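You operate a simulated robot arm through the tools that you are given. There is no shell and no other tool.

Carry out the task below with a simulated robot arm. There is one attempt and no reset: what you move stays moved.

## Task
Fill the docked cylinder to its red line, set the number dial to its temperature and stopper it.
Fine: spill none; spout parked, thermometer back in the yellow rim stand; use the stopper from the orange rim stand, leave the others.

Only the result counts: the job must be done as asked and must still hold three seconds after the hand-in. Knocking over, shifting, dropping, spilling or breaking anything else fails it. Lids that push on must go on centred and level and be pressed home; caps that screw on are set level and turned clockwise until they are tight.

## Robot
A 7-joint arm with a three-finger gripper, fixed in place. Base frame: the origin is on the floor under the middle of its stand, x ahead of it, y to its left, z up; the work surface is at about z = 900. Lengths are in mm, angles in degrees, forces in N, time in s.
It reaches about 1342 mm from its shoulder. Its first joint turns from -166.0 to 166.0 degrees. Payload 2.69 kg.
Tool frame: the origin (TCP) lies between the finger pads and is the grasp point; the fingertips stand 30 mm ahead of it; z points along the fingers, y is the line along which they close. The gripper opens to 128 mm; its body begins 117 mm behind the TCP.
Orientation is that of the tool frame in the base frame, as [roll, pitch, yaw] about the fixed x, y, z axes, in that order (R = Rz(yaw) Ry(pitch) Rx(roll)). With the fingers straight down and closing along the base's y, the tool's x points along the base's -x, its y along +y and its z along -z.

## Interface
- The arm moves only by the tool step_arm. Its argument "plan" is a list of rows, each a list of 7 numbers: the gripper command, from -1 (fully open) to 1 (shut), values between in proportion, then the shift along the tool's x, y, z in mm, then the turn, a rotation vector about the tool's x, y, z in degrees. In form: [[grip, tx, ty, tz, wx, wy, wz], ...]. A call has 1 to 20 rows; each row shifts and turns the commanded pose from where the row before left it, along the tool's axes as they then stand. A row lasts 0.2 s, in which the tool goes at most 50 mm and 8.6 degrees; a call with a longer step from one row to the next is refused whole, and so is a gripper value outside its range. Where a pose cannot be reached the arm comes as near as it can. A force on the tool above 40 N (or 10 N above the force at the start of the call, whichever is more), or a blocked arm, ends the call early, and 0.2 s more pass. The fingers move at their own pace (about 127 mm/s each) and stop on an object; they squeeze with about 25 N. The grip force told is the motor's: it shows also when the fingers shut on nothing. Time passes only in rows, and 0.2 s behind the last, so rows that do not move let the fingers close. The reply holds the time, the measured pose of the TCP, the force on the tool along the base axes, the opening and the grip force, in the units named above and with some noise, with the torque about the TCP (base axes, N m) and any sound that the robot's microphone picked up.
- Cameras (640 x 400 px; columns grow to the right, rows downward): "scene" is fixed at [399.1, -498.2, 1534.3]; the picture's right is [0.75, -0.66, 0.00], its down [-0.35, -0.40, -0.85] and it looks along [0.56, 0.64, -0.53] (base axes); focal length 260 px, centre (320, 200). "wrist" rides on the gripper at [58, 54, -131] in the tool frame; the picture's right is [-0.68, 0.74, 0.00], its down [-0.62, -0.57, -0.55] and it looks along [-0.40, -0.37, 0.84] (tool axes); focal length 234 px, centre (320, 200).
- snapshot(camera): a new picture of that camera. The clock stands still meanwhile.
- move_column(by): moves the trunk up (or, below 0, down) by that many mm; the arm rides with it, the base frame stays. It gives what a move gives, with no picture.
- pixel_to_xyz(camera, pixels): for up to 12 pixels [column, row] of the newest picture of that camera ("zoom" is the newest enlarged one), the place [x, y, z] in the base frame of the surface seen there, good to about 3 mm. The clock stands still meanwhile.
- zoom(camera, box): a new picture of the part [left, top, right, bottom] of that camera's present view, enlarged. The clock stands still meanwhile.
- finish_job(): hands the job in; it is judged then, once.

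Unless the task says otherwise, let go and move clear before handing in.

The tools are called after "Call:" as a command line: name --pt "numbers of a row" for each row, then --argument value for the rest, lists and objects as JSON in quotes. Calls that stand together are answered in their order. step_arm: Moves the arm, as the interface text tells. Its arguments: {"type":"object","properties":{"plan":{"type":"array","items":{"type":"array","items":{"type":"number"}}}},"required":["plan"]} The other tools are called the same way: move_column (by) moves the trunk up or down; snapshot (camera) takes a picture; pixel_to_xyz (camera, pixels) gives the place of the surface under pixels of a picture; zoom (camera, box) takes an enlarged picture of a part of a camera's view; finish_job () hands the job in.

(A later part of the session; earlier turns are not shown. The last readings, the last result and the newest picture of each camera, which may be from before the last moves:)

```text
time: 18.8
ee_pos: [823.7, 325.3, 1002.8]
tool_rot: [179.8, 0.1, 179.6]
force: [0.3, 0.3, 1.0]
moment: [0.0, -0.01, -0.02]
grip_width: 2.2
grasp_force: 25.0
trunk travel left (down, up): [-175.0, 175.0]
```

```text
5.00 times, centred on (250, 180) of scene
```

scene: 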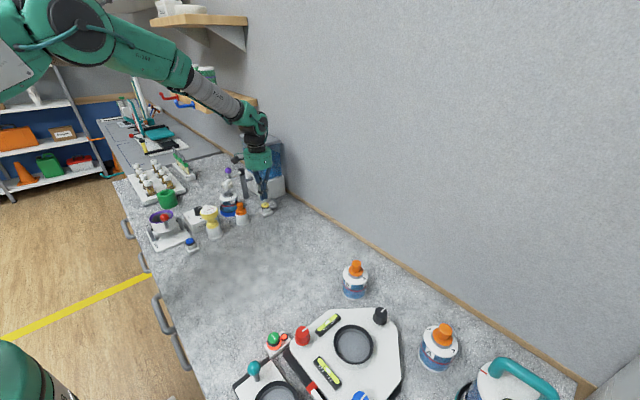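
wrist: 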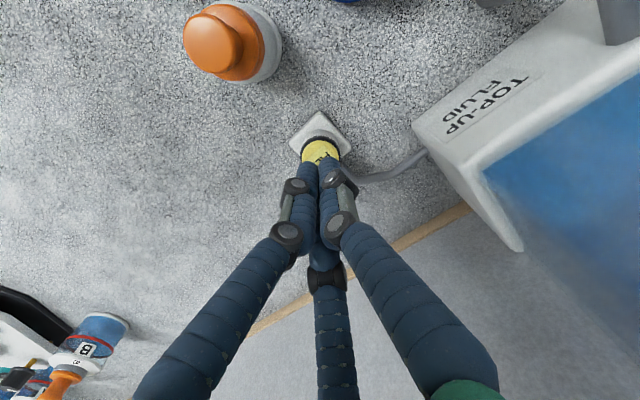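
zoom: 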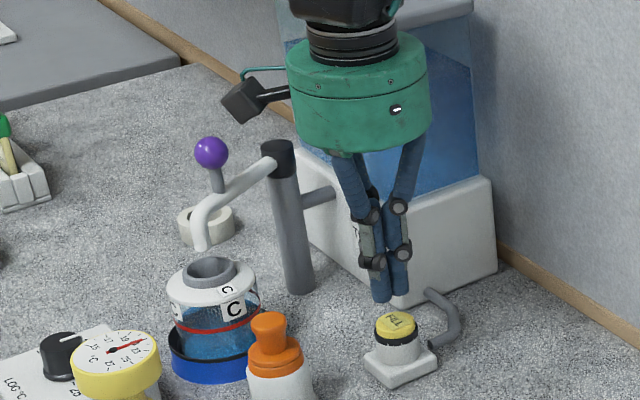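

Scene view of C stays unobstructed while the hand is over FILL. Descending to just above the button, then a brief test press.

Call:
step_arm --pt "1 0 1 10 0 0 0" --pt "1 0 0 9 0 0 0"

Call:
zoom --camera "scene" --box '[252, 185, 282, 215]'

Call:
zoom --camera "scene" --box '[219, 180, 239, 212]'

```text
time: 19.4
ee_pos: [824.0, 326.4, 981.8]
tool_rot: [180.0, 0.0, 179.5]
force: [-1.5, -0.1, -0.5]
moment: [-0.01, 0.0, -0.04]
grip_width: 2.4
grasp_force: 25.0
trunk travel left (down, up): [-175.0, 175.0]
```

```text
13.33 times, centred on (267, 200) of scene
```

zoom: 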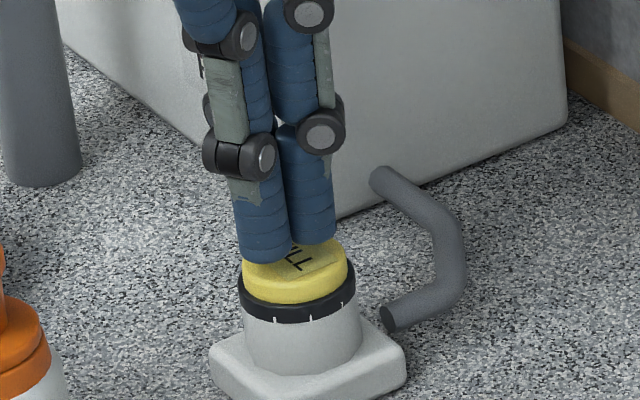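

```text
12.50 times, centred on (229, 196) of scene
```

zoom: 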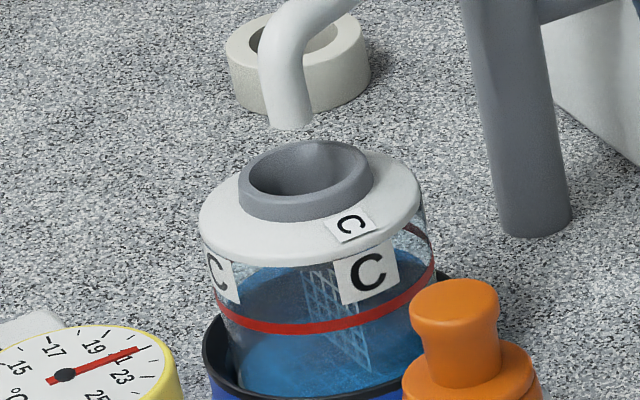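

The tips are just above FILL (zoom (285,250)) and the spout tip hangs over the neck. A short press: 7 mm down, then up, and I check the level.

Call:
step_arm --pt "1 0 0 7 0 0 0" --pt "1 0 0 -7 0 0 0"

Call:
zoom --camera "scene" --box '[219, 180, 239, 212]'

Call:
pixel_to_xyz --camera "zoom" --pixels '[[280, 285], [265, 295], [300, 300], [330, 290], [260, 305], [285, 305], [270, 327], [310, 328], [370, 312], [300, 350], [270, 360], [310, 275]]'

Call:
zoom --camera "scene" --box '[252, 185, 282, 215]'

```text
time: 20.0
ee_pos: [822.9, 325.9, 982.8]
tool_rot: [-180.0, 0.0, 179.6]
force: [0.1, 1.3, -0.6]
moment: [-0.05, 0.03, 0.0]
grip_width: 2.2
grasp_force: 24.8
trunk travel left (down, up): [-175.0, 175.0]
```

```text
12.50 times, centred on (229, 196) of scene
```

zoom: 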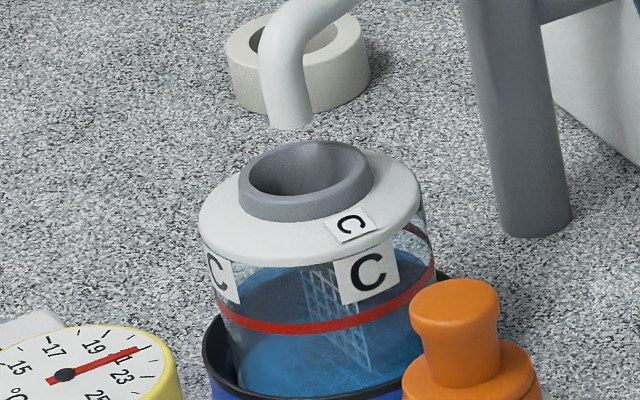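

```text
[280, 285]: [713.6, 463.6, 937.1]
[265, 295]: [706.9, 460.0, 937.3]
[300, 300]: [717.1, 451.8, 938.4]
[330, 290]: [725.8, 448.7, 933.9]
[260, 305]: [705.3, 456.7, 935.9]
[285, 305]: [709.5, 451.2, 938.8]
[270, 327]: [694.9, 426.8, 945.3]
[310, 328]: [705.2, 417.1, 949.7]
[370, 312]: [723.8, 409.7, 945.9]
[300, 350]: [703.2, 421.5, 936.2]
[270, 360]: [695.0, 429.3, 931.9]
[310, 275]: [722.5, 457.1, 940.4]
```

```text
13.33 times, centred on (267, 200) of scene
```

zoom: 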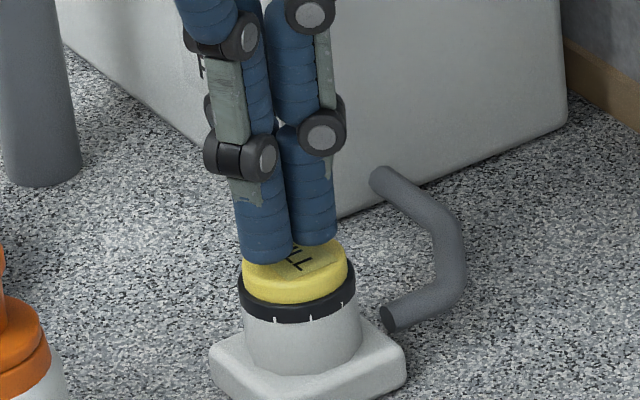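

Level unchanged (≈937.4 mm), so that press was too short or shallow. Trying a slightly deeper press with a short hold and release in the same call.

Call:
step_arm --pt "1 0 0 9 0 0 0" --pt "1 0 0 0 0 0 0" --pt "1 0 0 -9 0 0 0"

Call:
zoom --camera "scene" --box '[219, 180, 239, 212]'

Call:
pixel_to_xyz --camera "zoom" --pixels '[[280, 285], [265, 295], [300, 300], [330, 290], [260, 305], [285, 305], [290, 290], [275, 300], [310, 275], [345, 310]]'

```text
time: 20.8
ee_pos: [822.6, 327.1, 982.8]
tool_rot: [-180.0, 0.0, 179.6]
force: [0.5, 1.3, -0.1]
moment: [0.01, 0.01, 0.01]
grip_width: 2.3
grasp_force: 31.6
trunk travel left (down, up): [-175.0, 175.0]
```

```text
12.50 times, centred on (229, 196) of scene
```

zoom: 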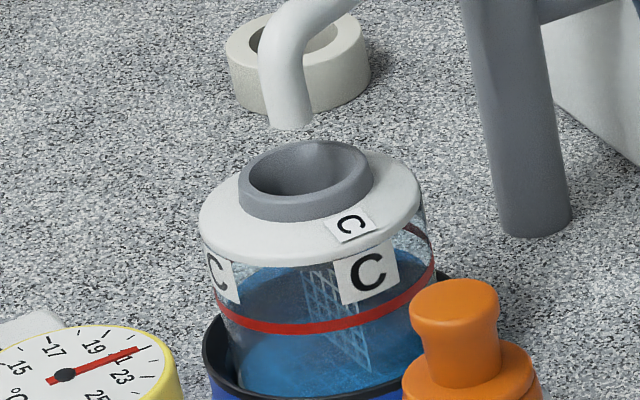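

```text
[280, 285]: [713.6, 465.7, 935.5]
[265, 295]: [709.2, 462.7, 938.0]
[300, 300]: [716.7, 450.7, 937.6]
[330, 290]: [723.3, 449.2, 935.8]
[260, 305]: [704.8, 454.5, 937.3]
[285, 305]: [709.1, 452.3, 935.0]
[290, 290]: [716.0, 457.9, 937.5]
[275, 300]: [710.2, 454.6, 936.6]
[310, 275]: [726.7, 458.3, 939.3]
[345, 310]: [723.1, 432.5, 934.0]
```

Still ≈937. I'll press and stay down this once to read the contact force and look at the button's state.

Call:
step_arm --pt "1 0 0 9 0 0 0"

Call:
zoom --camera "scene" --box '[252, 185, 282, 215]'

Call:
zoom --camera "scene" --box '[219, 180, 239, 212]'

Call:
pixel_to_xyz --camera "zoom" --pixels '[[280, 285], [265, 295], [300, 300], [330, 290], [260, 305], [285, 305], [290, 290], [275, 300]]'

```text
time: 21.2
ee_pos: [823.5, 326.8, 973.2]
tool_rot: [180.0, 0.1, 179.6]
force: [0.2, 0.4, 1.3]
moment: [-0.02, 0.0, 0.01]
grip_width: 2.1
grasp_force: 31.7
trunk travel left (down, up): [-175.0, 175.0]
```

```text
13.33 times, centred on (267, 200) of scene
```

zoom: 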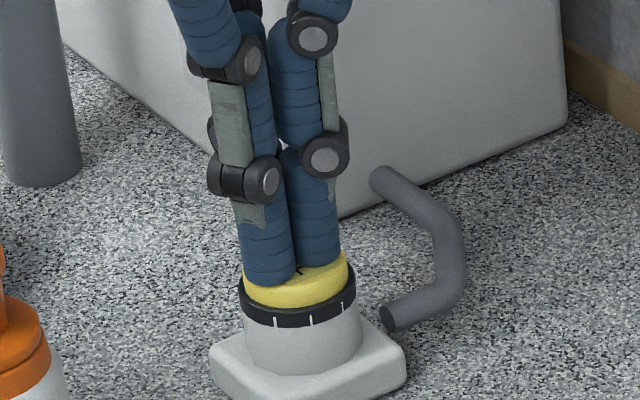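

```text
12.50 times, centred on (229, 196) of scene
```

zoom: 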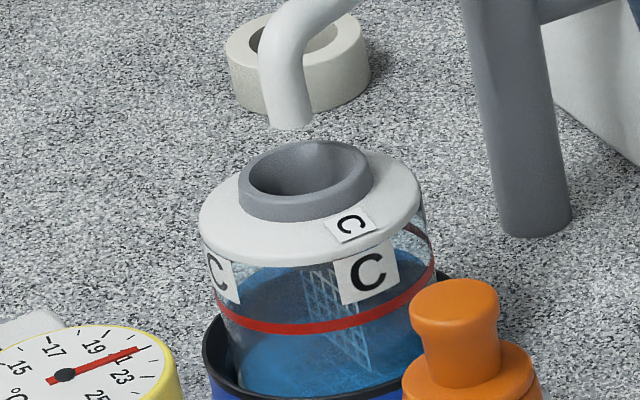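

```text
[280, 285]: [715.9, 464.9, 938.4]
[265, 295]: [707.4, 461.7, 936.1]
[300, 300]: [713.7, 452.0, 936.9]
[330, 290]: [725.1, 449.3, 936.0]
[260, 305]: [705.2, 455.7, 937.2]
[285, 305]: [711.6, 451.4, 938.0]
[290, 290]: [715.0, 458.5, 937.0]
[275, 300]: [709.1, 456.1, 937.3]
```

Force is only 1 N: the closed fingertips are barely touching. Going down in small steps to find the actual contact.

Call:
step_arm --pt "1 0 0 3 0 0 0"

Call:
zoom --camera "scene" --box '[252, 185, 282, 215]'

Call:
zoom --camera "scene" --box '[219, 180, 239, 212]'

Call:
pixel_to_xyz --camera "zoom" --pixels '[[280, 285], [265, 295], [300, 300], [330, 290], [260, 305], [285, 305], [290, 290], [275, 300]]'

```text
time: 21.6
ee_pos: [824.6, 326.1, 970.9]
tool_rot: [-180.0, 0.0, 179.6]
force: [-1.2, 0.1, 3.4]
moment: [-0.01, 0.03, 0.01]
grip_width: 5.8
grasp_force: 31.0
trunk travel left (down, up): [-175.0, 175.0]
heard: click
```

```text
13.33 times, centred on (267, 200) of scene
```

zoom: 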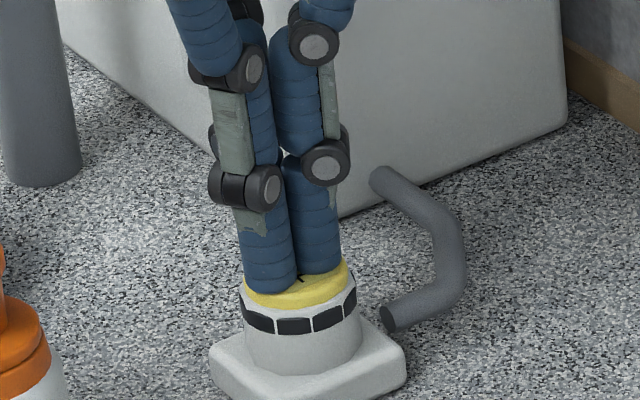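

```text
12.50 times, centred on (229, 196) of scene
```

zoom: 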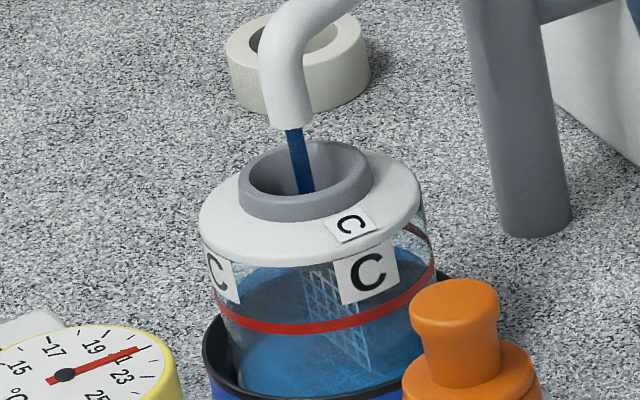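

```text
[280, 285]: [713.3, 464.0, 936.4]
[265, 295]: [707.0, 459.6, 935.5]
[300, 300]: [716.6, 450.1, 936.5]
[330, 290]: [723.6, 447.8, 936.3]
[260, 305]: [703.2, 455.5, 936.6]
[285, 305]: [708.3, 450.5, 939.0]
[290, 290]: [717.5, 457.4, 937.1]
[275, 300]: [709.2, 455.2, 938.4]
```

A click, and fluid now streams into the neck (zoom (300,160)). I'll lift to learn whether the flow is momentary or latched.

Call:
step_arm --pt "1 0 0 -5 0 0 0"

Call:
zoom --camera "scene" --box '[252, 185, 282, 215]'

Call:
zoom --camera "scene" --box '[219, 180, 239, 212]'

Call:
pixel_to_xyz --camera "zoom" --pixels '[[280, 285], [265, 295], [300, 300], [330, 290], [260, 305], [285, 305], [290, 290], [275, 300]]'

```text
time: 22.0
ee_pos: [824.5, 326.9, 975.4]
tool_rot: [180.0, 0.0, 179.6]
force: [-0.5, -0.4, 0.5]
moment: [0.01, -0.01, 0.02]
grip_width: 2.2
grasp_force: 31.7
trunk travel left (down, up): [-175.0, 175.0]
```

```text
13.33 times, centred on (267, 200) of scene
```

zoom: 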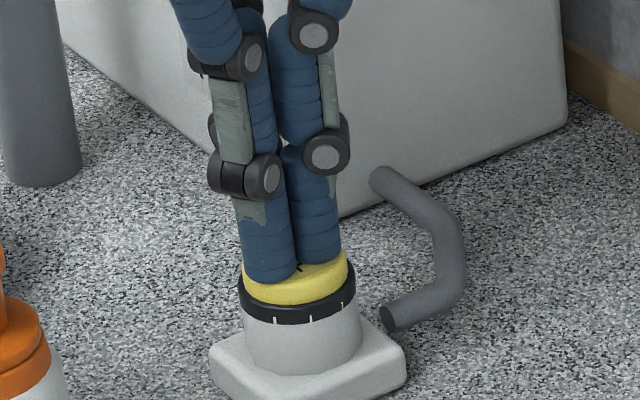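

```text
12.50 times, centred on (229, 196) of scene
```

zoom: 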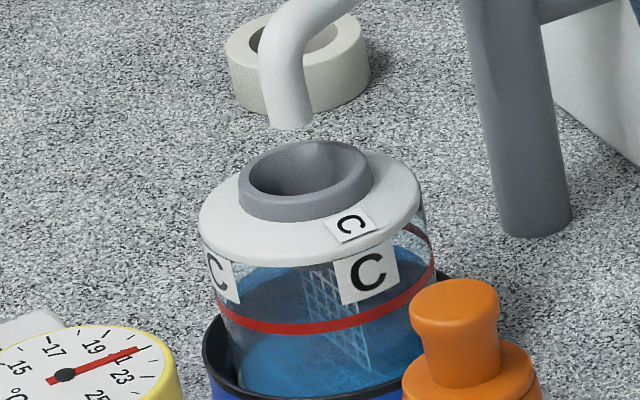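

```text
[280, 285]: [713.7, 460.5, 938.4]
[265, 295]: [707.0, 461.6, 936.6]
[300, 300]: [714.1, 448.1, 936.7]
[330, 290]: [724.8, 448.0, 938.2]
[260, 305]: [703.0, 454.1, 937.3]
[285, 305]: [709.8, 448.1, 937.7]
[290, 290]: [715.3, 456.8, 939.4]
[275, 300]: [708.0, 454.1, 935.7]
```

Flow is momentary (ring dark again, stream stopped). Now a 1-second press and release, then measure how much the level rose.

Call:
step_arm --pt "1 0 0 5 0 0 0" --pt "1 0 0 0 0 0 0" --pt "1 0 0 0 0 0 0" --pt "1 0 0 0 0 0 0" --pt "1 0 0 -5 0 0 0"

Call:
zoom --camera "scene" --box '[219, 180, 239, 212]'

Call:
pixel_to_xyz --camera "zoom" --pixels '[[280, 285], [265, 295], [300, 300], [330, 290], [260, 305], [285, 305], [290, 290], [275, 300], [270, 290], [310, 290], [270, 305], [295, 282]]'

```text
time: 23.2
ee_pos: [823.1, 325.9, 975.2]
tool_rot: [-180.0, 0.0, 179.6]
force: [-0.5, -0.1, 0.5]
moment: [-0.04, -0.01, -0.01]
grip_width: 2.2
grasp_force: 31.2
trunk travel left (down, up): [-175.0, 175.0]
heard: click
```

```text
12.50 times, centred on (229, 196) of scene
```

zoom: 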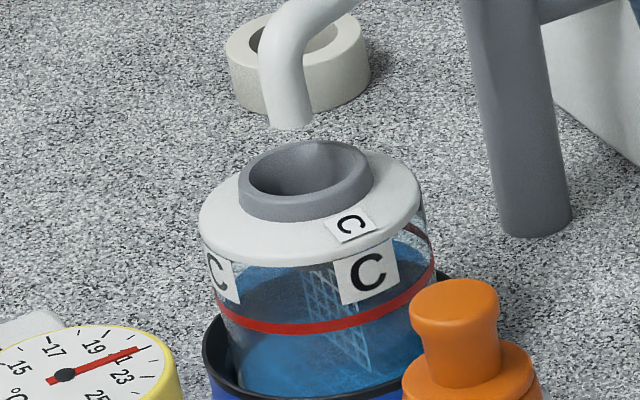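

```text
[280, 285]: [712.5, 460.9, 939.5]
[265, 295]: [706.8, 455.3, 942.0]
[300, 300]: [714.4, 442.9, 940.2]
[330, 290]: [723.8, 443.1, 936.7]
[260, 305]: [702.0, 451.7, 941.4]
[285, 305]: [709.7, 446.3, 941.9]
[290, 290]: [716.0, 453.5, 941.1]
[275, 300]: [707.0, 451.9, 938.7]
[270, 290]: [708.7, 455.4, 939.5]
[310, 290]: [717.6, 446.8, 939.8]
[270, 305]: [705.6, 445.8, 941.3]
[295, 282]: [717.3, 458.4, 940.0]
```

Level rose from ≈937.4 to ≈940.5 (about 3 mm). The red line centre is ≈946.5. One more identical press.

Call:
step_arm --pt "1 0 0 5 0 0 0" --pt "1 0 0 0 0 0 0" --pt "1 0 0 0 0 0 0" --pt "1 0 0 0 0 0 0" --pt "1 0 0 -5 0 0 0"

Call:
zoom --camera "scene" --box '[219, 180, 239, 212]'

Call:
pixel_to_xyz --camera "zoom" --pixels '[[280, 285], [265, 295], [300, 300], [330, 285], [260, 305], [285, 305], [290, 290], [275, 300], [270, 290], [310, 290], [270, 305], [295, 282]]'

Call:
pixel_to_xyz --camera "zoom" --pixels '[[270, 326], [290, 328], [310, 327], [330, 324], [350, 320], [370, 314], [390, 306], [250, 321], [236, 315], [405, 298]]'

```text
time: 24.4
ee_pos: [822.9, 325.3, 974.9]
tool_rot: [180.0, -0.1, 179.5]
force: [-0.7, 0.4, 0.4]
moment: [-0.02, 0.0, 0.0]
grip_width: 2.1
grasp_force: 31.0
trunk travel left (down, up): [-175.0, 175.0]
heard: click
```

```text
12.50 times, centred on (229, 196) of scene
```

zoom: 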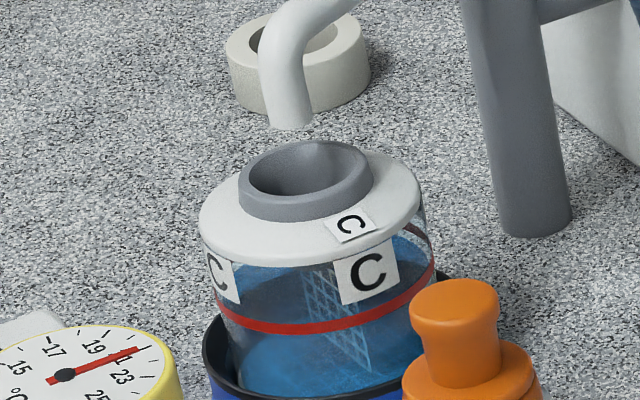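

```text
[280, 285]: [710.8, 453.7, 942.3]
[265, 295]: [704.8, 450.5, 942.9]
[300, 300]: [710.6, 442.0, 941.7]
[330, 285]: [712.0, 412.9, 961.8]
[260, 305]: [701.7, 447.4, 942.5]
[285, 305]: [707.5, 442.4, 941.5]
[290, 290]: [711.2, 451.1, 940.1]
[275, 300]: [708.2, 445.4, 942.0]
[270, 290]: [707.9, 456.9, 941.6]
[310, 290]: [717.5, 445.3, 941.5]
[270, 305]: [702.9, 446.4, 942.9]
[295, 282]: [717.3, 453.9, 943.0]
```

```text
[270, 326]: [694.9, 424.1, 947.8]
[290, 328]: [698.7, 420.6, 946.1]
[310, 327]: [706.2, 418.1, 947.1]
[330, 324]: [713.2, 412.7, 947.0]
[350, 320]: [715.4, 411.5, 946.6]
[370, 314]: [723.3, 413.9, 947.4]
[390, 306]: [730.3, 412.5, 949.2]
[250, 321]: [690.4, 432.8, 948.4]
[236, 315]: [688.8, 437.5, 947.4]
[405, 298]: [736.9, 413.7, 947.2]
```

Now surface ≈942, red line centre ≈947.4. I'll look closer for the visible waterline at the front glass.

Call:
zoom --camera "scene" --box '[220, 199, 236, 211]'

Call:
pixel_to_xyz --camera "zoom" --pixels '[[150, 170], [150, 190], [150, 210], [150, 230], [150, 260], [150, 275], [150, 290], [200, 250], [200, 280], [200, 300], [100, 280], [250, 300]]'

```text
16.00 times, centred on (228, 205) of scene
```

zoom: 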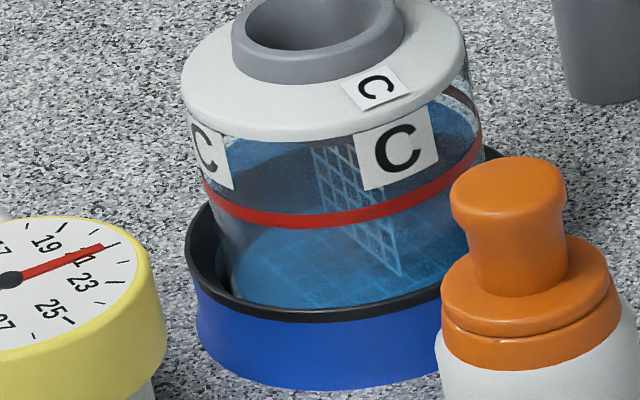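

```text
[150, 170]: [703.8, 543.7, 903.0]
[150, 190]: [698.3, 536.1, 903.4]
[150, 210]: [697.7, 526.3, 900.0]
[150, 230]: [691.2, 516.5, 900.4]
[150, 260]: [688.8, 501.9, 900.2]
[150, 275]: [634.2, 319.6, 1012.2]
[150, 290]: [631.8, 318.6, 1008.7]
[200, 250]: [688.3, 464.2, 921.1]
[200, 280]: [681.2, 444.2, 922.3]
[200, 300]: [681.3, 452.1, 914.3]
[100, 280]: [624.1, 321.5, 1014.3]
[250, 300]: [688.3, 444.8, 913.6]
```

The waterline isn't visually obvious, so I'll sample a column of pixels to find where the flat surface ends at the front wall.

Call:
pixel_to_xyz --camera "zoom" --pixels '[[290, 150], [290, 160], [290, 170], [290, 180], [290, 190], [290, 200], [290, 228], [290, 236], [290, 244], [290, 252], [290, 262], [290, 275]]'

Call:
pixel_to_xyz --camera "zoom" --pixels '[[310, 150], [310, 160], [310, 170], [310, 180], [310, 190], [310, 200], [260, 160], [260, 170], [260, 180], [260, 190], [240, 170], [240, 180]]'

```text
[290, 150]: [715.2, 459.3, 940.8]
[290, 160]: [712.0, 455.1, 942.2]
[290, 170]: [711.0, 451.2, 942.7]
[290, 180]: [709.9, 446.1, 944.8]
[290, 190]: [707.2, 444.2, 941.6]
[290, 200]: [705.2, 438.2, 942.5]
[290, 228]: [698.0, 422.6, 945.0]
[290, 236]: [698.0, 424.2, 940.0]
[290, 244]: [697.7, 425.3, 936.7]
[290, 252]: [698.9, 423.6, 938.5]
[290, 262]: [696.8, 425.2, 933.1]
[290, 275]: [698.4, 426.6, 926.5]
```

```text
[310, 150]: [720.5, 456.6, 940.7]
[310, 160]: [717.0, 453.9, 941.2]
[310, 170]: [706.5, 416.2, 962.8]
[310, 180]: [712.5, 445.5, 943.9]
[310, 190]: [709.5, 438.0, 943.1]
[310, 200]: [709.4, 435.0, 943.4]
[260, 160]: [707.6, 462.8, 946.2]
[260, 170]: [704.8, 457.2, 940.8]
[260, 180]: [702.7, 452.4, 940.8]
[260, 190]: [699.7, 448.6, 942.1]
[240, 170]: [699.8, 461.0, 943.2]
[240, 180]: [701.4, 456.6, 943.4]
```

Averaged surface ≈942.5, red line centre ≈947.3, so ~4.8 mm to go; each such press gives ~2.5 mm. One more identical press.

Call:
step_arm --pt "1 0 0 5 0 0 0" --pt "1 0 0 0 0 0 0" --pt "1 0 0 0 0 0 0" --pt "1 0 0 0 0 0 0" --pt "1 0 0 -5 0 0 0"

Call:
zoom --camera "scene" --box '[220, 199, 236, 211]'

Call:
pixel_to_xyz --camera "zoom" --pixels '[[290, 150], [290, 160], [290, 170], [290, 180], [290, 190], [290, 200], [260, 165], [260, 170], [260, 180], [260, 190], [240, 170], [240, 180]]'

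Call:
pixel_to_xyz --camera "zoom" --pixels '[[275, 150], [275, 160], [275, 170], [275, 180], [275, 190], [275, 200], [300, 155], [300, 165], [300, 175], [300, 185], [300, 195], [250, 175]]'

```text
time: 25.6
ee_pos: [823.1, 325.0, 975.3]
tool_rot: [179.9, 0.0, 179.5]
force: [0.0, 0.3, 1.4]
moment: [-0.04, -0.01, 0.01]
grip_width: 2.1
grasp_force: 31.2
trunk travel left (down, up): [-175.0, 175.0]
heard: click
```

```text
16.00 times, centred on (228, 205) of scene
```

zoom: 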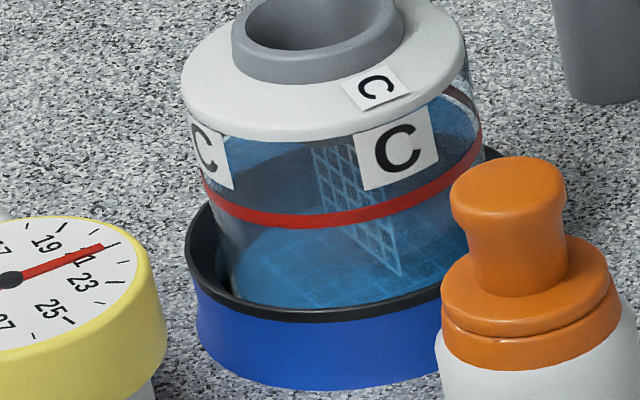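

```text
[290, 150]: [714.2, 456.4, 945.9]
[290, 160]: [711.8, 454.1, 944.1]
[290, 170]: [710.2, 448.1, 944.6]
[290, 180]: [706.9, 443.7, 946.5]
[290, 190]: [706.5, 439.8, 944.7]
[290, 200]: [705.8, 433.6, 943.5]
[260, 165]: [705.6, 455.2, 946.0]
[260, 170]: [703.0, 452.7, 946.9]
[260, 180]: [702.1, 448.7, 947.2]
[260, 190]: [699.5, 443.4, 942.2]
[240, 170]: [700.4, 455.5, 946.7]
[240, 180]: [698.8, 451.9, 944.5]
```

```text
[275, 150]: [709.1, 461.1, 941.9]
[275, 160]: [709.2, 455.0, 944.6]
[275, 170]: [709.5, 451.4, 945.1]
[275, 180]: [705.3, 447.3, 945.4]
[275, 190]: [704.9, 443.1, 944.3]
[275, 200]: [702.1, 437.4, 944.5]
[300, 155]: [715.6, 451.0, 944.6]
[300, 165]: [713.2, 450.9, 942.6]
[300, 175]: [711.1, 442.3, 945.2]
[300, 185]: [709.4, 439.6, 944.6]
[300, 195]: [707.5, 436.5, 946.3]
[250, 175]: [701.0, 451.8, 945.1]
```

Surface ≈944.9 now. Re-measuring the red band's centre, upper and lower edges precisely before the last press.

Call:
pixel_to_xyz --camera "zoom" --pixels '[[240, 211], [255, 215], [270, 217], [285, 219], [300, 219], [315, 219], [330, 217], [345, 216], [360, 213], [375, 210], [390, 206], [405, 202]]'

Call:
pixel_to_xyz --camera "zoom" --pixels '[[270, 211], [285, 213], [300, 213], [315, 213], [330, 211], [270, 224], [285, 226], [300, 226], [315, 225], [330, 223]]'

Call:
zoom --camera "scene" --box '[222, 203, 232, 209]'

```text
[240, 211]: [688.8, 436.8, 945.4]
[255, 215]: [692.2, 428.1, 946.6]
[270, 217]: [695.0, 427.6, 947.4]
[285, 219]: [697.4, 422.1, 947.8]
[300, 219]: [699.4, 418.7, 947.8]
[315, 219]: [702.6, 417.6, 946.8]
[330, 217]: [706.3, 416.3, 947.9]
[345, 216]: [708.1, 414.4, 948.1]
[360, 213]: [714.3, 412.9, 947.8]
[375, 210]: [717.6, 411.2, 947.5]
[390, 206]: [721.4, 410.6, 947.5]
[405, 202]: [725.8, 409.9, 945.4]
```

```text
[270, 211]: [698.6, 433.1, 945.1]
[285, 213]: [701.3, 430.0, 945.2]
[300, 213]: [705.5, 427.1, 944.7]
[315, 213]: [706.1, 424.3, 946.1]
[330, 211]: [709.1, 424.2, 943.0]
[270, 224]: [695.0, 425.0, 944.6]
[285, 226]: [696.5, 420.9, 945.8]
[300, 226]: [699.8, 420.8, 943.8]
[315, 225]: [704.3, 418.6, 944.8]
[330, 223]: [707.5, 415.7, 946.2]
```

```text
16.00 times, centred on (227, 206) of scene
```

zoom: 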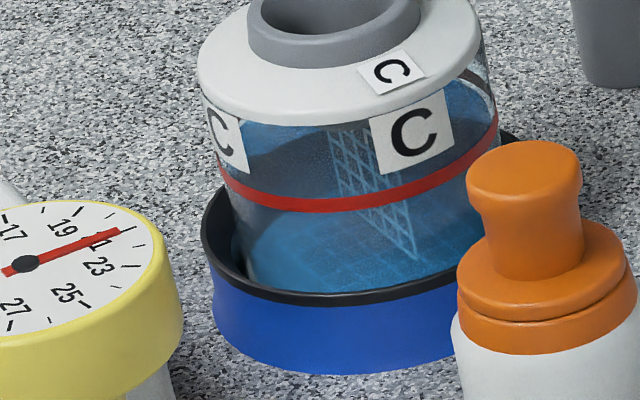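

Red line centre ≈947.2, so ~2.3 mm remain. A slightly shorter press this time to avoid overshooting.

Call:
step_arm --pt "1 0 0 5 0 0 0" --pt "1 0 0 0 0 0 0" --pt "1 0 0 0 0 0 0" --pt "1 0 0 -5 0 0 0"

Call:
zoom --camera "scene" --box '[220, 199, 236, 211]'

Call:
pixel_to_xyz --camera "zoom" --pixels '[[290, 150], [290, 160], [290, 170], [290, 180], [290, 190], [290, 200], [260, 165], [260, 170], [260, 180], [260, 190], [240, 170], [240, 180]]'

Call:
pixel_to_xyz --camera "zoom" --pixels '[[275, 155], [275, 160], [275, 170], [275, 180], [275, 190], [275, 200], [300, 155], [300, 165], [300, 175], [300, 185], [300, 195], [250, 175]]'

```text
time: 26.6
ee_pos: [823.2, 325.3, 975.2]
tool_rot: [180.0, 0.0, 179.6]
force: [0.2, 0.2, 0.3]
moment: [0.0, 0.02, -0.04]
grip_width: 1.9
grasp_force: 30.9
trunk travel left (down, up): [-175.0, 175.0]
heard: click
```

```text
16.00 times, centred on (228, 205) of scene
```

zoom: 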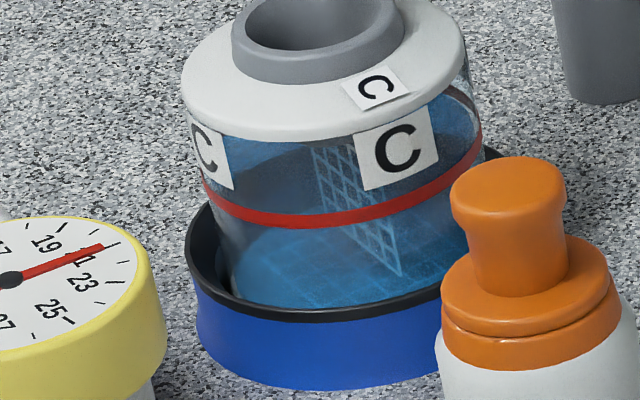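

```text
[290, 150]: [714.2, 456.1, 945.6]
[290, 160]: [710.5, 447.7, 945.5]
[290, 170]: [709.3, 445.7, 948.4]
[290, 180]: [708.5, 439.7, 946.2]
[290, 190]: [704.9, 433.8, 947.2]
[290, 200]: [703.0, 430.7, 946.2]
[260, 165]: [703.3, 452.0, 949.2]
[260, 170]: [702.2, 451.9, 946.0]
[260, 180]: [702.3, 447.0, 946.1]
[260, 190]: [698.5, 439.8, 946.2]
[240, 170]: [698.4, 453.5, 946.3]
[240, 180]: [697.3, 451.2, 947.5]
```

```text
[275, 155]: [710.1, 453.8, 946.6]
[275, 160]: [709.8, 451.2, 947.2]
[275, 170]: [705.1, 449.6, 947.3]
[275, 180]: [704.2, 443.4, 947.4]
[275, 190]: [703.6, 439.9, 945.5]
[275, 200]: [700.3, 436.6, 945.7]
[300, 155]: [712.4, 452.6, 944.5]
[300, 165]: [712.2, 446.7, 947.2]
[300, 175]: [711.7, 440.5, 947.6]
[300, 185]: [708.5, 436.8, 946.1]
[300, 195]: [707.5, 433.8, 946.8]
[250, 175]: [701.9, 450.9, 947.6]
```

Surface ≈946.7 vs red centre ≈947.2 – within about half a millimetre, so filling is done. I lift off FILL and prepare a leaning pose to grasp the purple knob again and park the spout.

Call:
step_arm --pt "1 0 0 -37 0 0 0" --pt "1 0 0 -37 0 0 0" --pt "1 0 0 -37 0 0 0" --pt "1 0 0 -37 0 0 0" --pt "1 0 0 -37 0 0 0" --pt "0.1 0 0 0 0 0 -7.5" --pt "0.1 0 0 0 0 0 -7.5" --pt "0.1 0 0 0 0 0 -7.5" --pt "0.1 0 0 0 0 0 -7.5" --pt "0.1 0 0 0 6.67 0 0" --pt "0.1 0 0 0 6.67 0 0" --pt "0.1 0 0 0 6.67 0 0"

Call:
zoom --camera "scene" --box '[200, 140, 280, 220]'

Call:
pixel_to_xyz --camera "scene" --pixels '[[228.2, 170.4], [228.2, 169], [228.2, 172], [226.5, 170.4], [230, 170.4]]'

```text
time: 29.2
ee_pos: [822.9, 325.4, 1160.0]
tool_rot: [-159.8, 0.0, -150.4]
force: [-0.3, 0.1, 0.6]
moment: [-0.03, 0.02, -0.01]
grip_width: 57.6
grasp_force: 0.1
trunk travel left (down, up): [-175.0, 175.0]
```

```text
5.00 times, centred on (240, 180) of scene
```

zoom: 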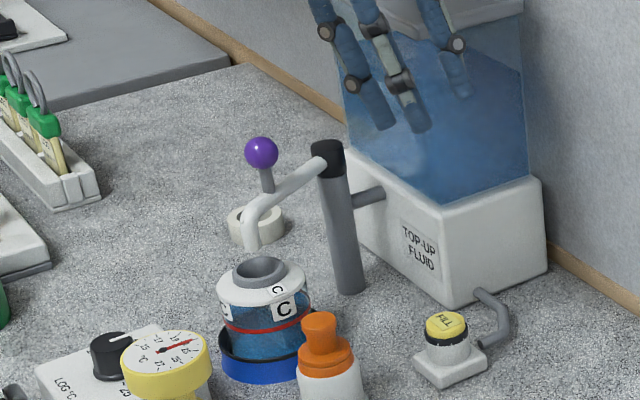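

```text
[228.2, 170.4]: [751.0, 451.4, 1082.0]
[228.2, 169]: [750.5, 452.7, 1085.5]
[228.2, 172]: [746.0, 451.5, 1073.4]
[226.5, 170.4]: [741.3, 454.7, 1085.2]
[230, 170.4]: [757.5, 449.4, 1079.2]
```

Knob is at ≈ (752,462,1077). Moving to the pre-grasp pose above it.

Call:
step_arm --pt "0.1 -1.7 43.2 -13.05 0 0 0" --pt "0.1 -1.7 43.2 -13.05 0 0 0" --pt "0.1 -1.7 43.2 -13.05 0 0 0" --pt "0.1 -1.7 43.2 -13.05 0 0 0"

Call:
snapshot --camera "wrist"

Call:
zoom --camera "scene" --box '[160, 60, 280, 200]'

```text
time: 30.2
ee_pos: [740.3, 488.0, 1149.4]
tool_rot: [-160.0, 0.1, -150.4]
force: [0.3, -0.8, 0.0]
moment: [0.06, 0.03, 0.01]
grip_width: 57.3
grasp_force: 0.1
trunk travel left (down, up): [-175.0, 175.0]
```

```text
taken
```

wrist: 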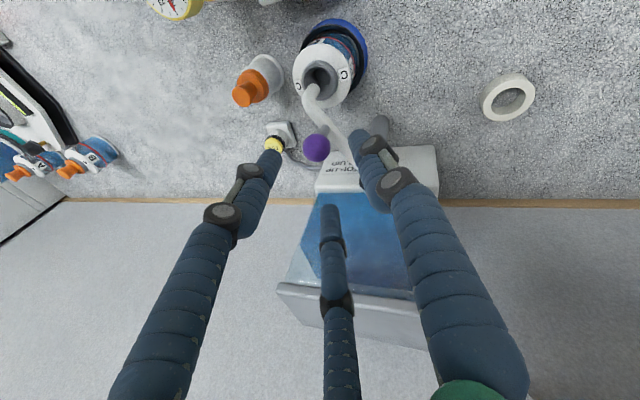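

```text
2.86 times, centred on (220, 130) of scene
```

zoom: 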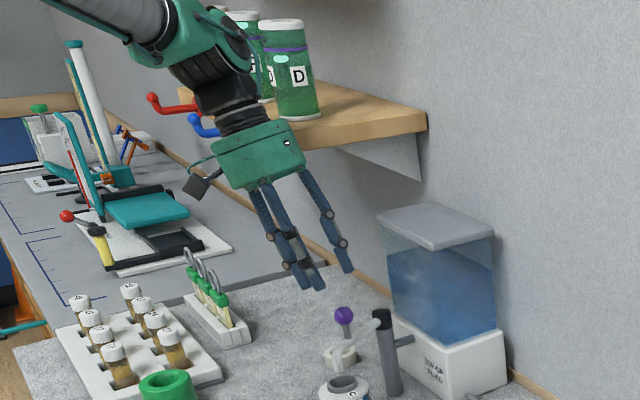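

The ball shows at (317,148), exactly on the projected tool axis. Descending 70 mm along the tool axis and gripping.

Call:
step_arm --pt "0.1 0 0 23.3 0 0 0" --pt "0.1 0 0 23.3 0 0 0" --pt "0.1 0 0 23.3 0 0 0" --pt "1 0 0 0 0 0 0" --pt "1 0 0 0 0 0 0" --pt "1 0 0 0 0 0 0"

Call:
snapshot --camera "wrist"

```text
time: 31.6
ee_pos: [751.4, 464.7, 1083.2]
tool_rot: [-160.0, 0.0, -150.4]
force: [-8.7, -18.4, -6.1]
moment: [-0.2, 0.02, -0.15]
grip_width: 26.5
grasp_force: 25.1
trunk travel left (down, up): [-175.0, 175.0]
```

```text
taken
```

wrist: 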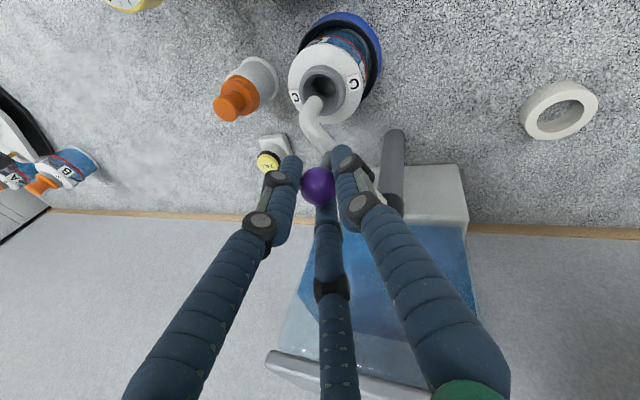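

Grip holds (26.5 mm). Swinging the spout back counter-clockwise in 5° steps with the tool turning along; first 20° to check forces.

Call:
step_arm --pt "1 -0.12 -6.59 2.4 0 -1.71 -4.7" --pt "1 -0.12 -6.59 2.4 0 -1.71 -4.7" --pt "1 -0.12 -6.59 2.4 0 -1.71 -4.7" --pt "1 -0.12 -6.59 2.4 0 -1.71 -4.7"

Call:
snapshot --camera "wrist"

```text
time: 32.7
ee_pos: [767.0, 440.5, 1084.3]
tool_rot: [-160.0, -0.2, -130.4]
force: [-8.1, -4.8, 6.1]
moment: [-0.31, 0.14, 0.17]
grip_width: 25.6
grasp_force: 45.3
trunk travel left (down, up): [-175.0, 175.0]
stopped in row 4: the force on the tool passed its limit at 40 N (the readings are from after the stop); the commanded pose is now the measured one
```

```text
taken
```

wrist: 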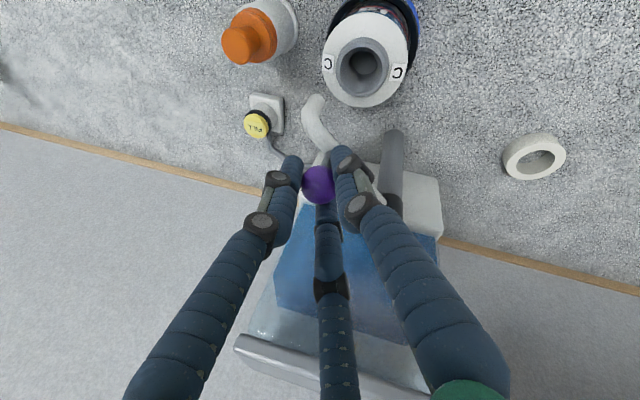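

The radial mismatch reached 40 N, so I refit the pivot to ≈ (822,500.3). I'll loosen the fingers into a cage around the ball and finish the remaining 43° toward the original grip pose (822.6,421.9).

Call:
step_arm --pt "0.45 0 0 0 0 0 0" --pt "0.45 0 0 0 0 0 0" --pt "0.45 -0.36 -7.03 2.56 0 -1.838 -5.05" --pt "0.45 -0.36 -7.03 2.56 0 -1.838 -5.05" --pt "0.45 -0.36 -7.03 2.56 0 -1.838 -5.05" --pt "0.45 -0.36 -7.03 2.56 0 -1.838 -5.05"

Call:
snapshot --camera "wrist"

Call:
zoom --camera "scene" --box '[210, 120, 290, 220]'

```text
time: 34.1
ee_pos: [794.0, 427.3, 1083.6]
tool_rot: [-160.0, -0.3, -108.8]
force: [0.7, 0.1, 0.1]
moment: [-0.05, 0.0, -0.01]
grip_width: 35.3
grasp_force: 0.0
trunk travel left (down, up): [-175.0, 175.0]
```

```text
taken
```

wrist: 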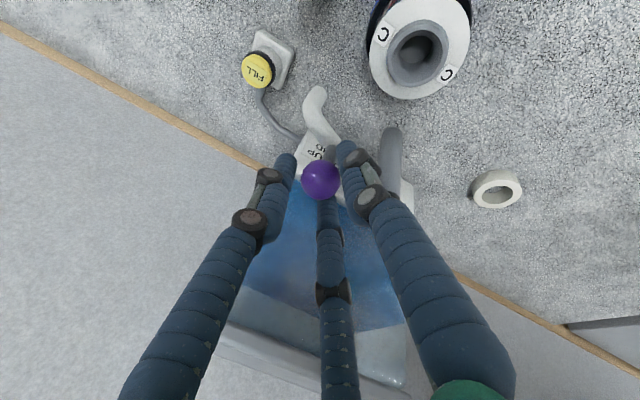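

```text
4.00 times, centred on (250, 170) of scene
```

zoom: 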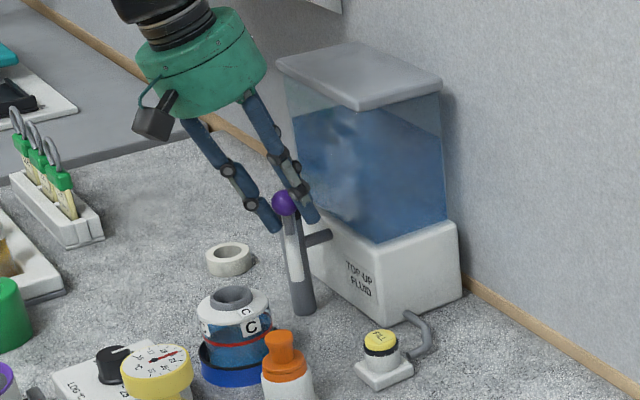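

The cage follows smoothly with no force. Continuing the last four steps to the parked pose.

Call:
step_arm --pt "0.45 -0.36 -7.03 2.56 0 -1.838 -5.05" --pt "0.45 -0.36 -7.03 2.56 0 -1.838 -5.05" --pt "0.45 -0.36 -7.03 2.56 0 -1.838 -5.05" --pt "0.45 -0.36 -7.03 2.56 0 -1.838 -5.05"

Call:
snapshot --camera "wrist"

Call:
zoom --camera "scene" --box '[210, 165, 290, 215]'

```text
time: 35.1
ee_pos: [824.5, 424.6, 1083.5]
tool_rot: [-160.2, -0.1, -87.2]
force: [-0.1, -0.5, -0.4]
moment: [-0.06, -0.02, -0.01]
grip_width: 35.2
grasp_force: 0.1
trunk travel left (down, up): [-175.0, 175.0]
```

```text
taken
```

wrist: 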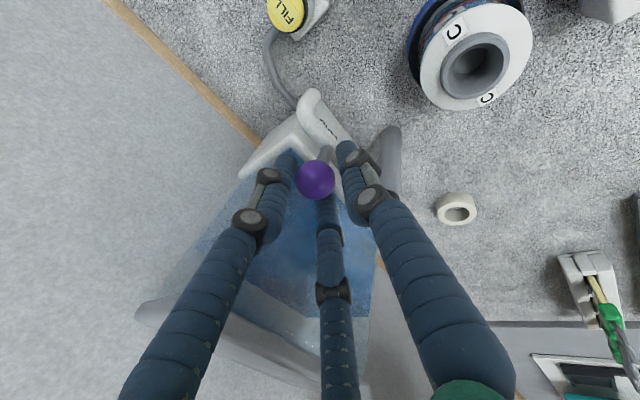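

```text
8.00 times, centred on (250, 190) of scene
```

zoom: 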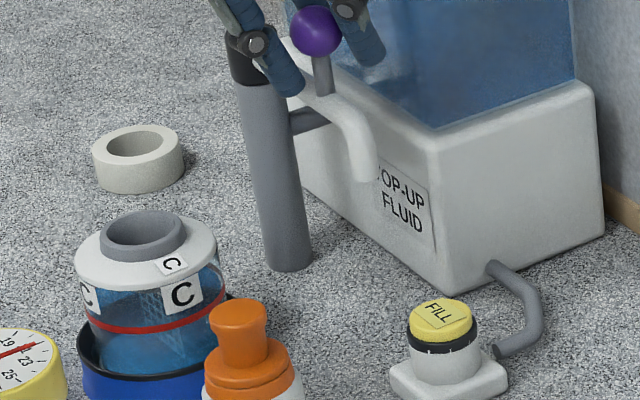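

Ball at zoom (316,31) and tip end at (366,180) match the original parked picture. Opening and retreating along the tool axis.

Call:
step_arm --pt "0.2 0 0 0 0 0 0" --pt "0.15 0 0 0 0 0 0" --pt "0.15 0 0 -25 0 0 0" --pt "0.15 0 0 -25 0 0 0" --pt "0.15 0 0 -25 0 0 0"

Call:
zoom --camera "scene" --box '[210, 165, 290, 215]'

Call:
pixel_to_xyz --camera "scene" --pixels '[[249.6, 168.7], [241.5, 168.5], [251, 178], [256, 187], [256.5, 187.5], [254, 180]]'

```text
time: 36.3
ee_pos: [798.0, 422.5, 1154.2]
tool_rot: [-160.3, -0.2, -87.4]
force: [0.1, -0.8, 0.0]
moment: [0.03, 0.02, 0.03]
grip_width: 54.3
grasp_force: 0.0
trunk travel left (down, up): [-175.0, 175.0]
```

```text
8.00 times, centred on (250, 190) of scene
```

zoom: 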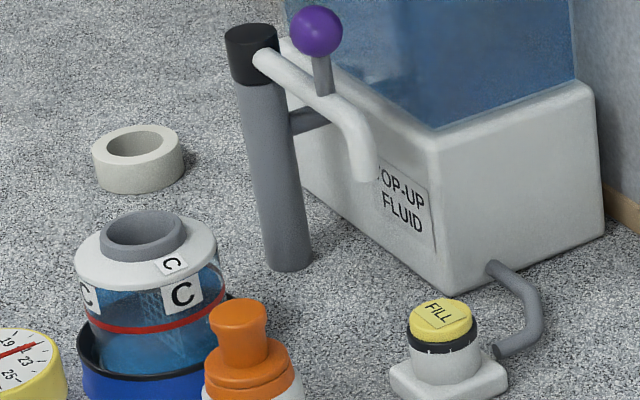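

```text
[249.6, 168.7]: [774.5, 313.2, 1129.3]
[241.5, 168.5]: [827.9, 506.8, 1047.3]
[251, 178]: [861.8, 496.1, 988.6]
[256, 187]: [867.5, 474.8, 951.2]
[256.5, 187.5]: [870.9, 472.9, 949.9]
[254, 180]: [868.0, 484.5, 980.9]
```

The spout looks identical to its initial parked picture. Now straighten the tool, return to neutral yaw, and move to view the thermometer.

Call:
step_arm --pt "-0.2 0 0 -8 -6.67 0 0" --pt "-0.5 0 0 -8 -6.67 0 0" --pt "-1 0 0 0 -6.67 0 0" --pt "-1 0 0 0 0 0 7.72" --pt "-1 0 0 0 0 0 7.72" --pt "-1 0 0 0 0 0 7.72" --pt "-1 0 0 0 0 0 7.72" --pt "-1 0 0 0 0 0 7.72" --pt "-1 0 0 0 0 0 7.72" --pt "-1 0 0 0 0 0 7.72" --pt "-1 0 0 0 0 0 7.72" --pt "-1 0 0 0 0 0 7.72" --pt "-1 0 0 0 0 0 7.72" --pt "-1 0 0 0 0 0 7.72" --pt "-1 0 0 0 0 0 7.72"

Call:
step_arm --pt "-1 40.2 -8.1 7.3 0 0 0" --pt "-1 40.2 -8.1 7.3 0 0 0" --pt "-1 40.2 -8.1 7.3 0 0 0" --pt "-1 40.2 -8.1 7.3 0 0 0" --pt "-1 40.2 -8.1 7.3 0 0 0" --pt "-1 40.2 -8.1 7.3 0 0 0"

Call:
snapshot --camera "wrist"

Call:
snapshot --camera "scene"

```text
time: 39.5
ee_pos: [793.5, 422.7, 1168.4]
tool_rot: [-179.9, -0.3, 179.8]
force: [0.6, 0.4, 0.4]
moment: [0.0, 0.03, 0.04]
grip_width: 128.1
grasp_force: 0.0
trunk travel left (down, up): [-175.0, 175.0]
```

```text
time: 40.9
ee_pos: [551.1, 373.3, 1126.4]
tool_rot: [-179.9, -0.2, 179.9]
force: [0.1, -0.3, -0.4]
moment: [-0.02, 0.07, 0.01]
grip_width: 128.0
grasp_force: 0.1
trunk travel left (down, up): [-175.0, 175.0]
```

```text
taken
```

wrist: 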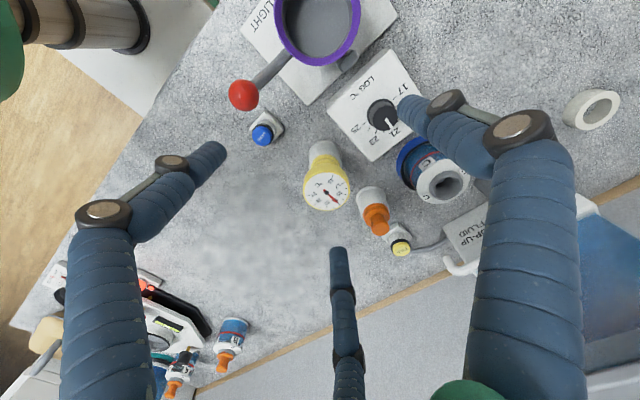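

```text
taken
```

scene: 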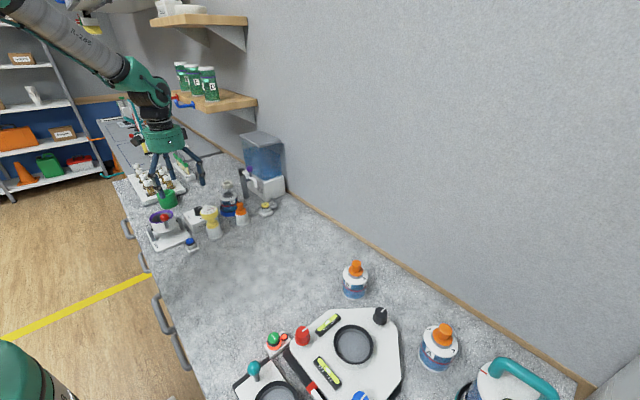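

Call:
zoom --camera "wrist" --box '[280, 120, 380, 220]'

Call:
pixel_to_xyz --camera "wrist" --pixels '[[326, 187], [305, 187], [348, 187], [326, 168], [326, 208], [312, 173], [341, 200], [340, 174], [312, 200], [325, 148], [318, 152], [333, 150]]'

Call:
zoom --camera "scene" --box '[192, 200, 232, 245]'

Call:
pixel_to_xyz --camera "scene" --pixels '[[209, 211], [211, 219], [212, 223], [213, 226], [214, 230], [215, 236], [202, 213], [217, 213], [209, 216]]'

```text
4.00 times, centred on (330, 170) of wrist
```

zoom: 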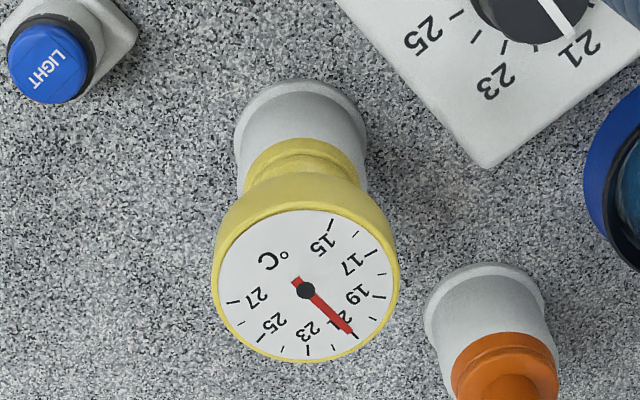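

```text
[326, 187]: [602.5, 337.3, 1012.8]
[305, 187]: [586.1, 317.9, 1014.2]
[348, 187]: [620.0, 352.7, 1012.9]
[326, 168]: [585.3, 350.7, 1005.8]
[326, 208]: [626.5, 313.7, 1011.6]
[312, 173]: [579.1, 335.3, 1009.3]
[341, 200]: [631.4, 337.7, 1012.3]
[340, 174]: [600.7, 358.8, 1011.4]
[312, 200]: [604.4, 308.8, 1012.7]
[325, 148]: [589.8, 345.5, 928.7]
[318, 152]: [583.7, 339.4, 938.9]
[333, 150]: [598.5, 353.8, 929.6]
```

```text
8.89 times, centred on (212, 222) of scene
```

zoom: 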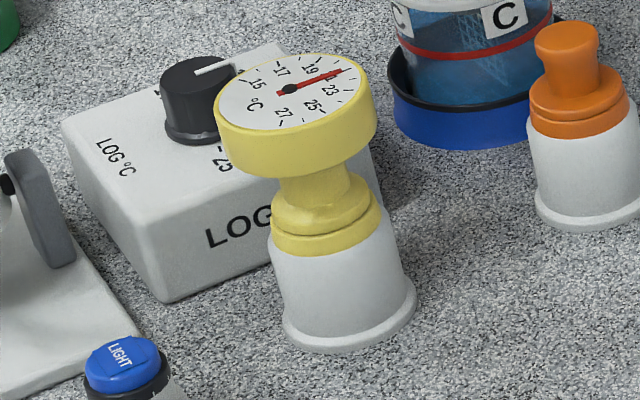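

```text
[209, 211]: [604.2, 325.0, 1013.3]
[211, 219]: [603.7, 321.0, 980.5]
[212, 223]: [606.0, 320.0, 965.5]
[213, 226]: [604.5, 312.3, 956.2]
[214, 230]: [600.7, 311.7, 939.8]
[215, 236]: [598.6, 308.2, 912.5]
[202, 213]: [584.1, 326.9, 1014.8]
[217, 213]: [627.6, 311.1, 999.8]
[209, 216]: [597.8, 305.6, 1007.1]
```

Thermometer face centre ≈ (608,332,1013), disc Ø ≈ 54, seat on the yellow rim ≈ z 959. It now reads ≈21 (room). Moving directly above it with an 80 mm opening to check alignment.

Call:
step_arm --pt "-0.25 -28.5 -20.7 0 0 0 0" --pt "-0.25 -28.5 -20.7 13 0 0 0" --pt "-0.25 0 0 13 0 0 0"

Call:
snapshot --camera "wrist"

Call:
zoom --camera "wrist" --box '[260, 80, 380, 200]'

```text
time: 41.7
ee_pos: [611.6, 332.0, 1099.8]
tool_rot: [-179.9, -0.3, 179.9]
force: [0.2, 0.1, -0.3]
moment: [0.08, 0.05, 0.02]
grip_width: 80.0
grasp_force: 0.0
trunk travel left (down, up): [-175.0, 175.0]
```

```text
taken
```

wrist: 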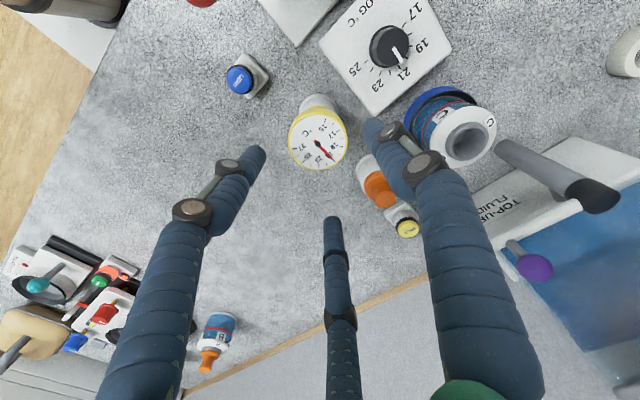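

```text
3.33 times, centred on (320, 140) of wrist
```

zoom: 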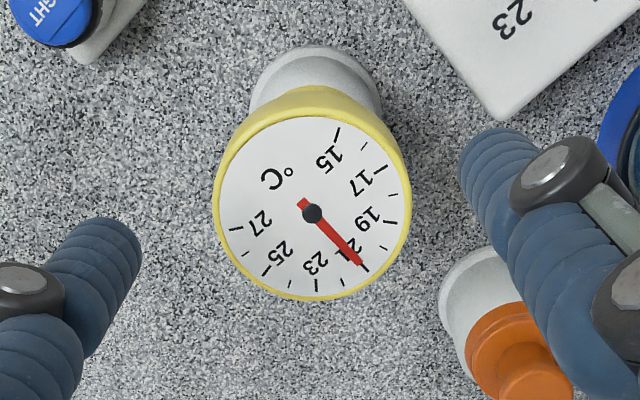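

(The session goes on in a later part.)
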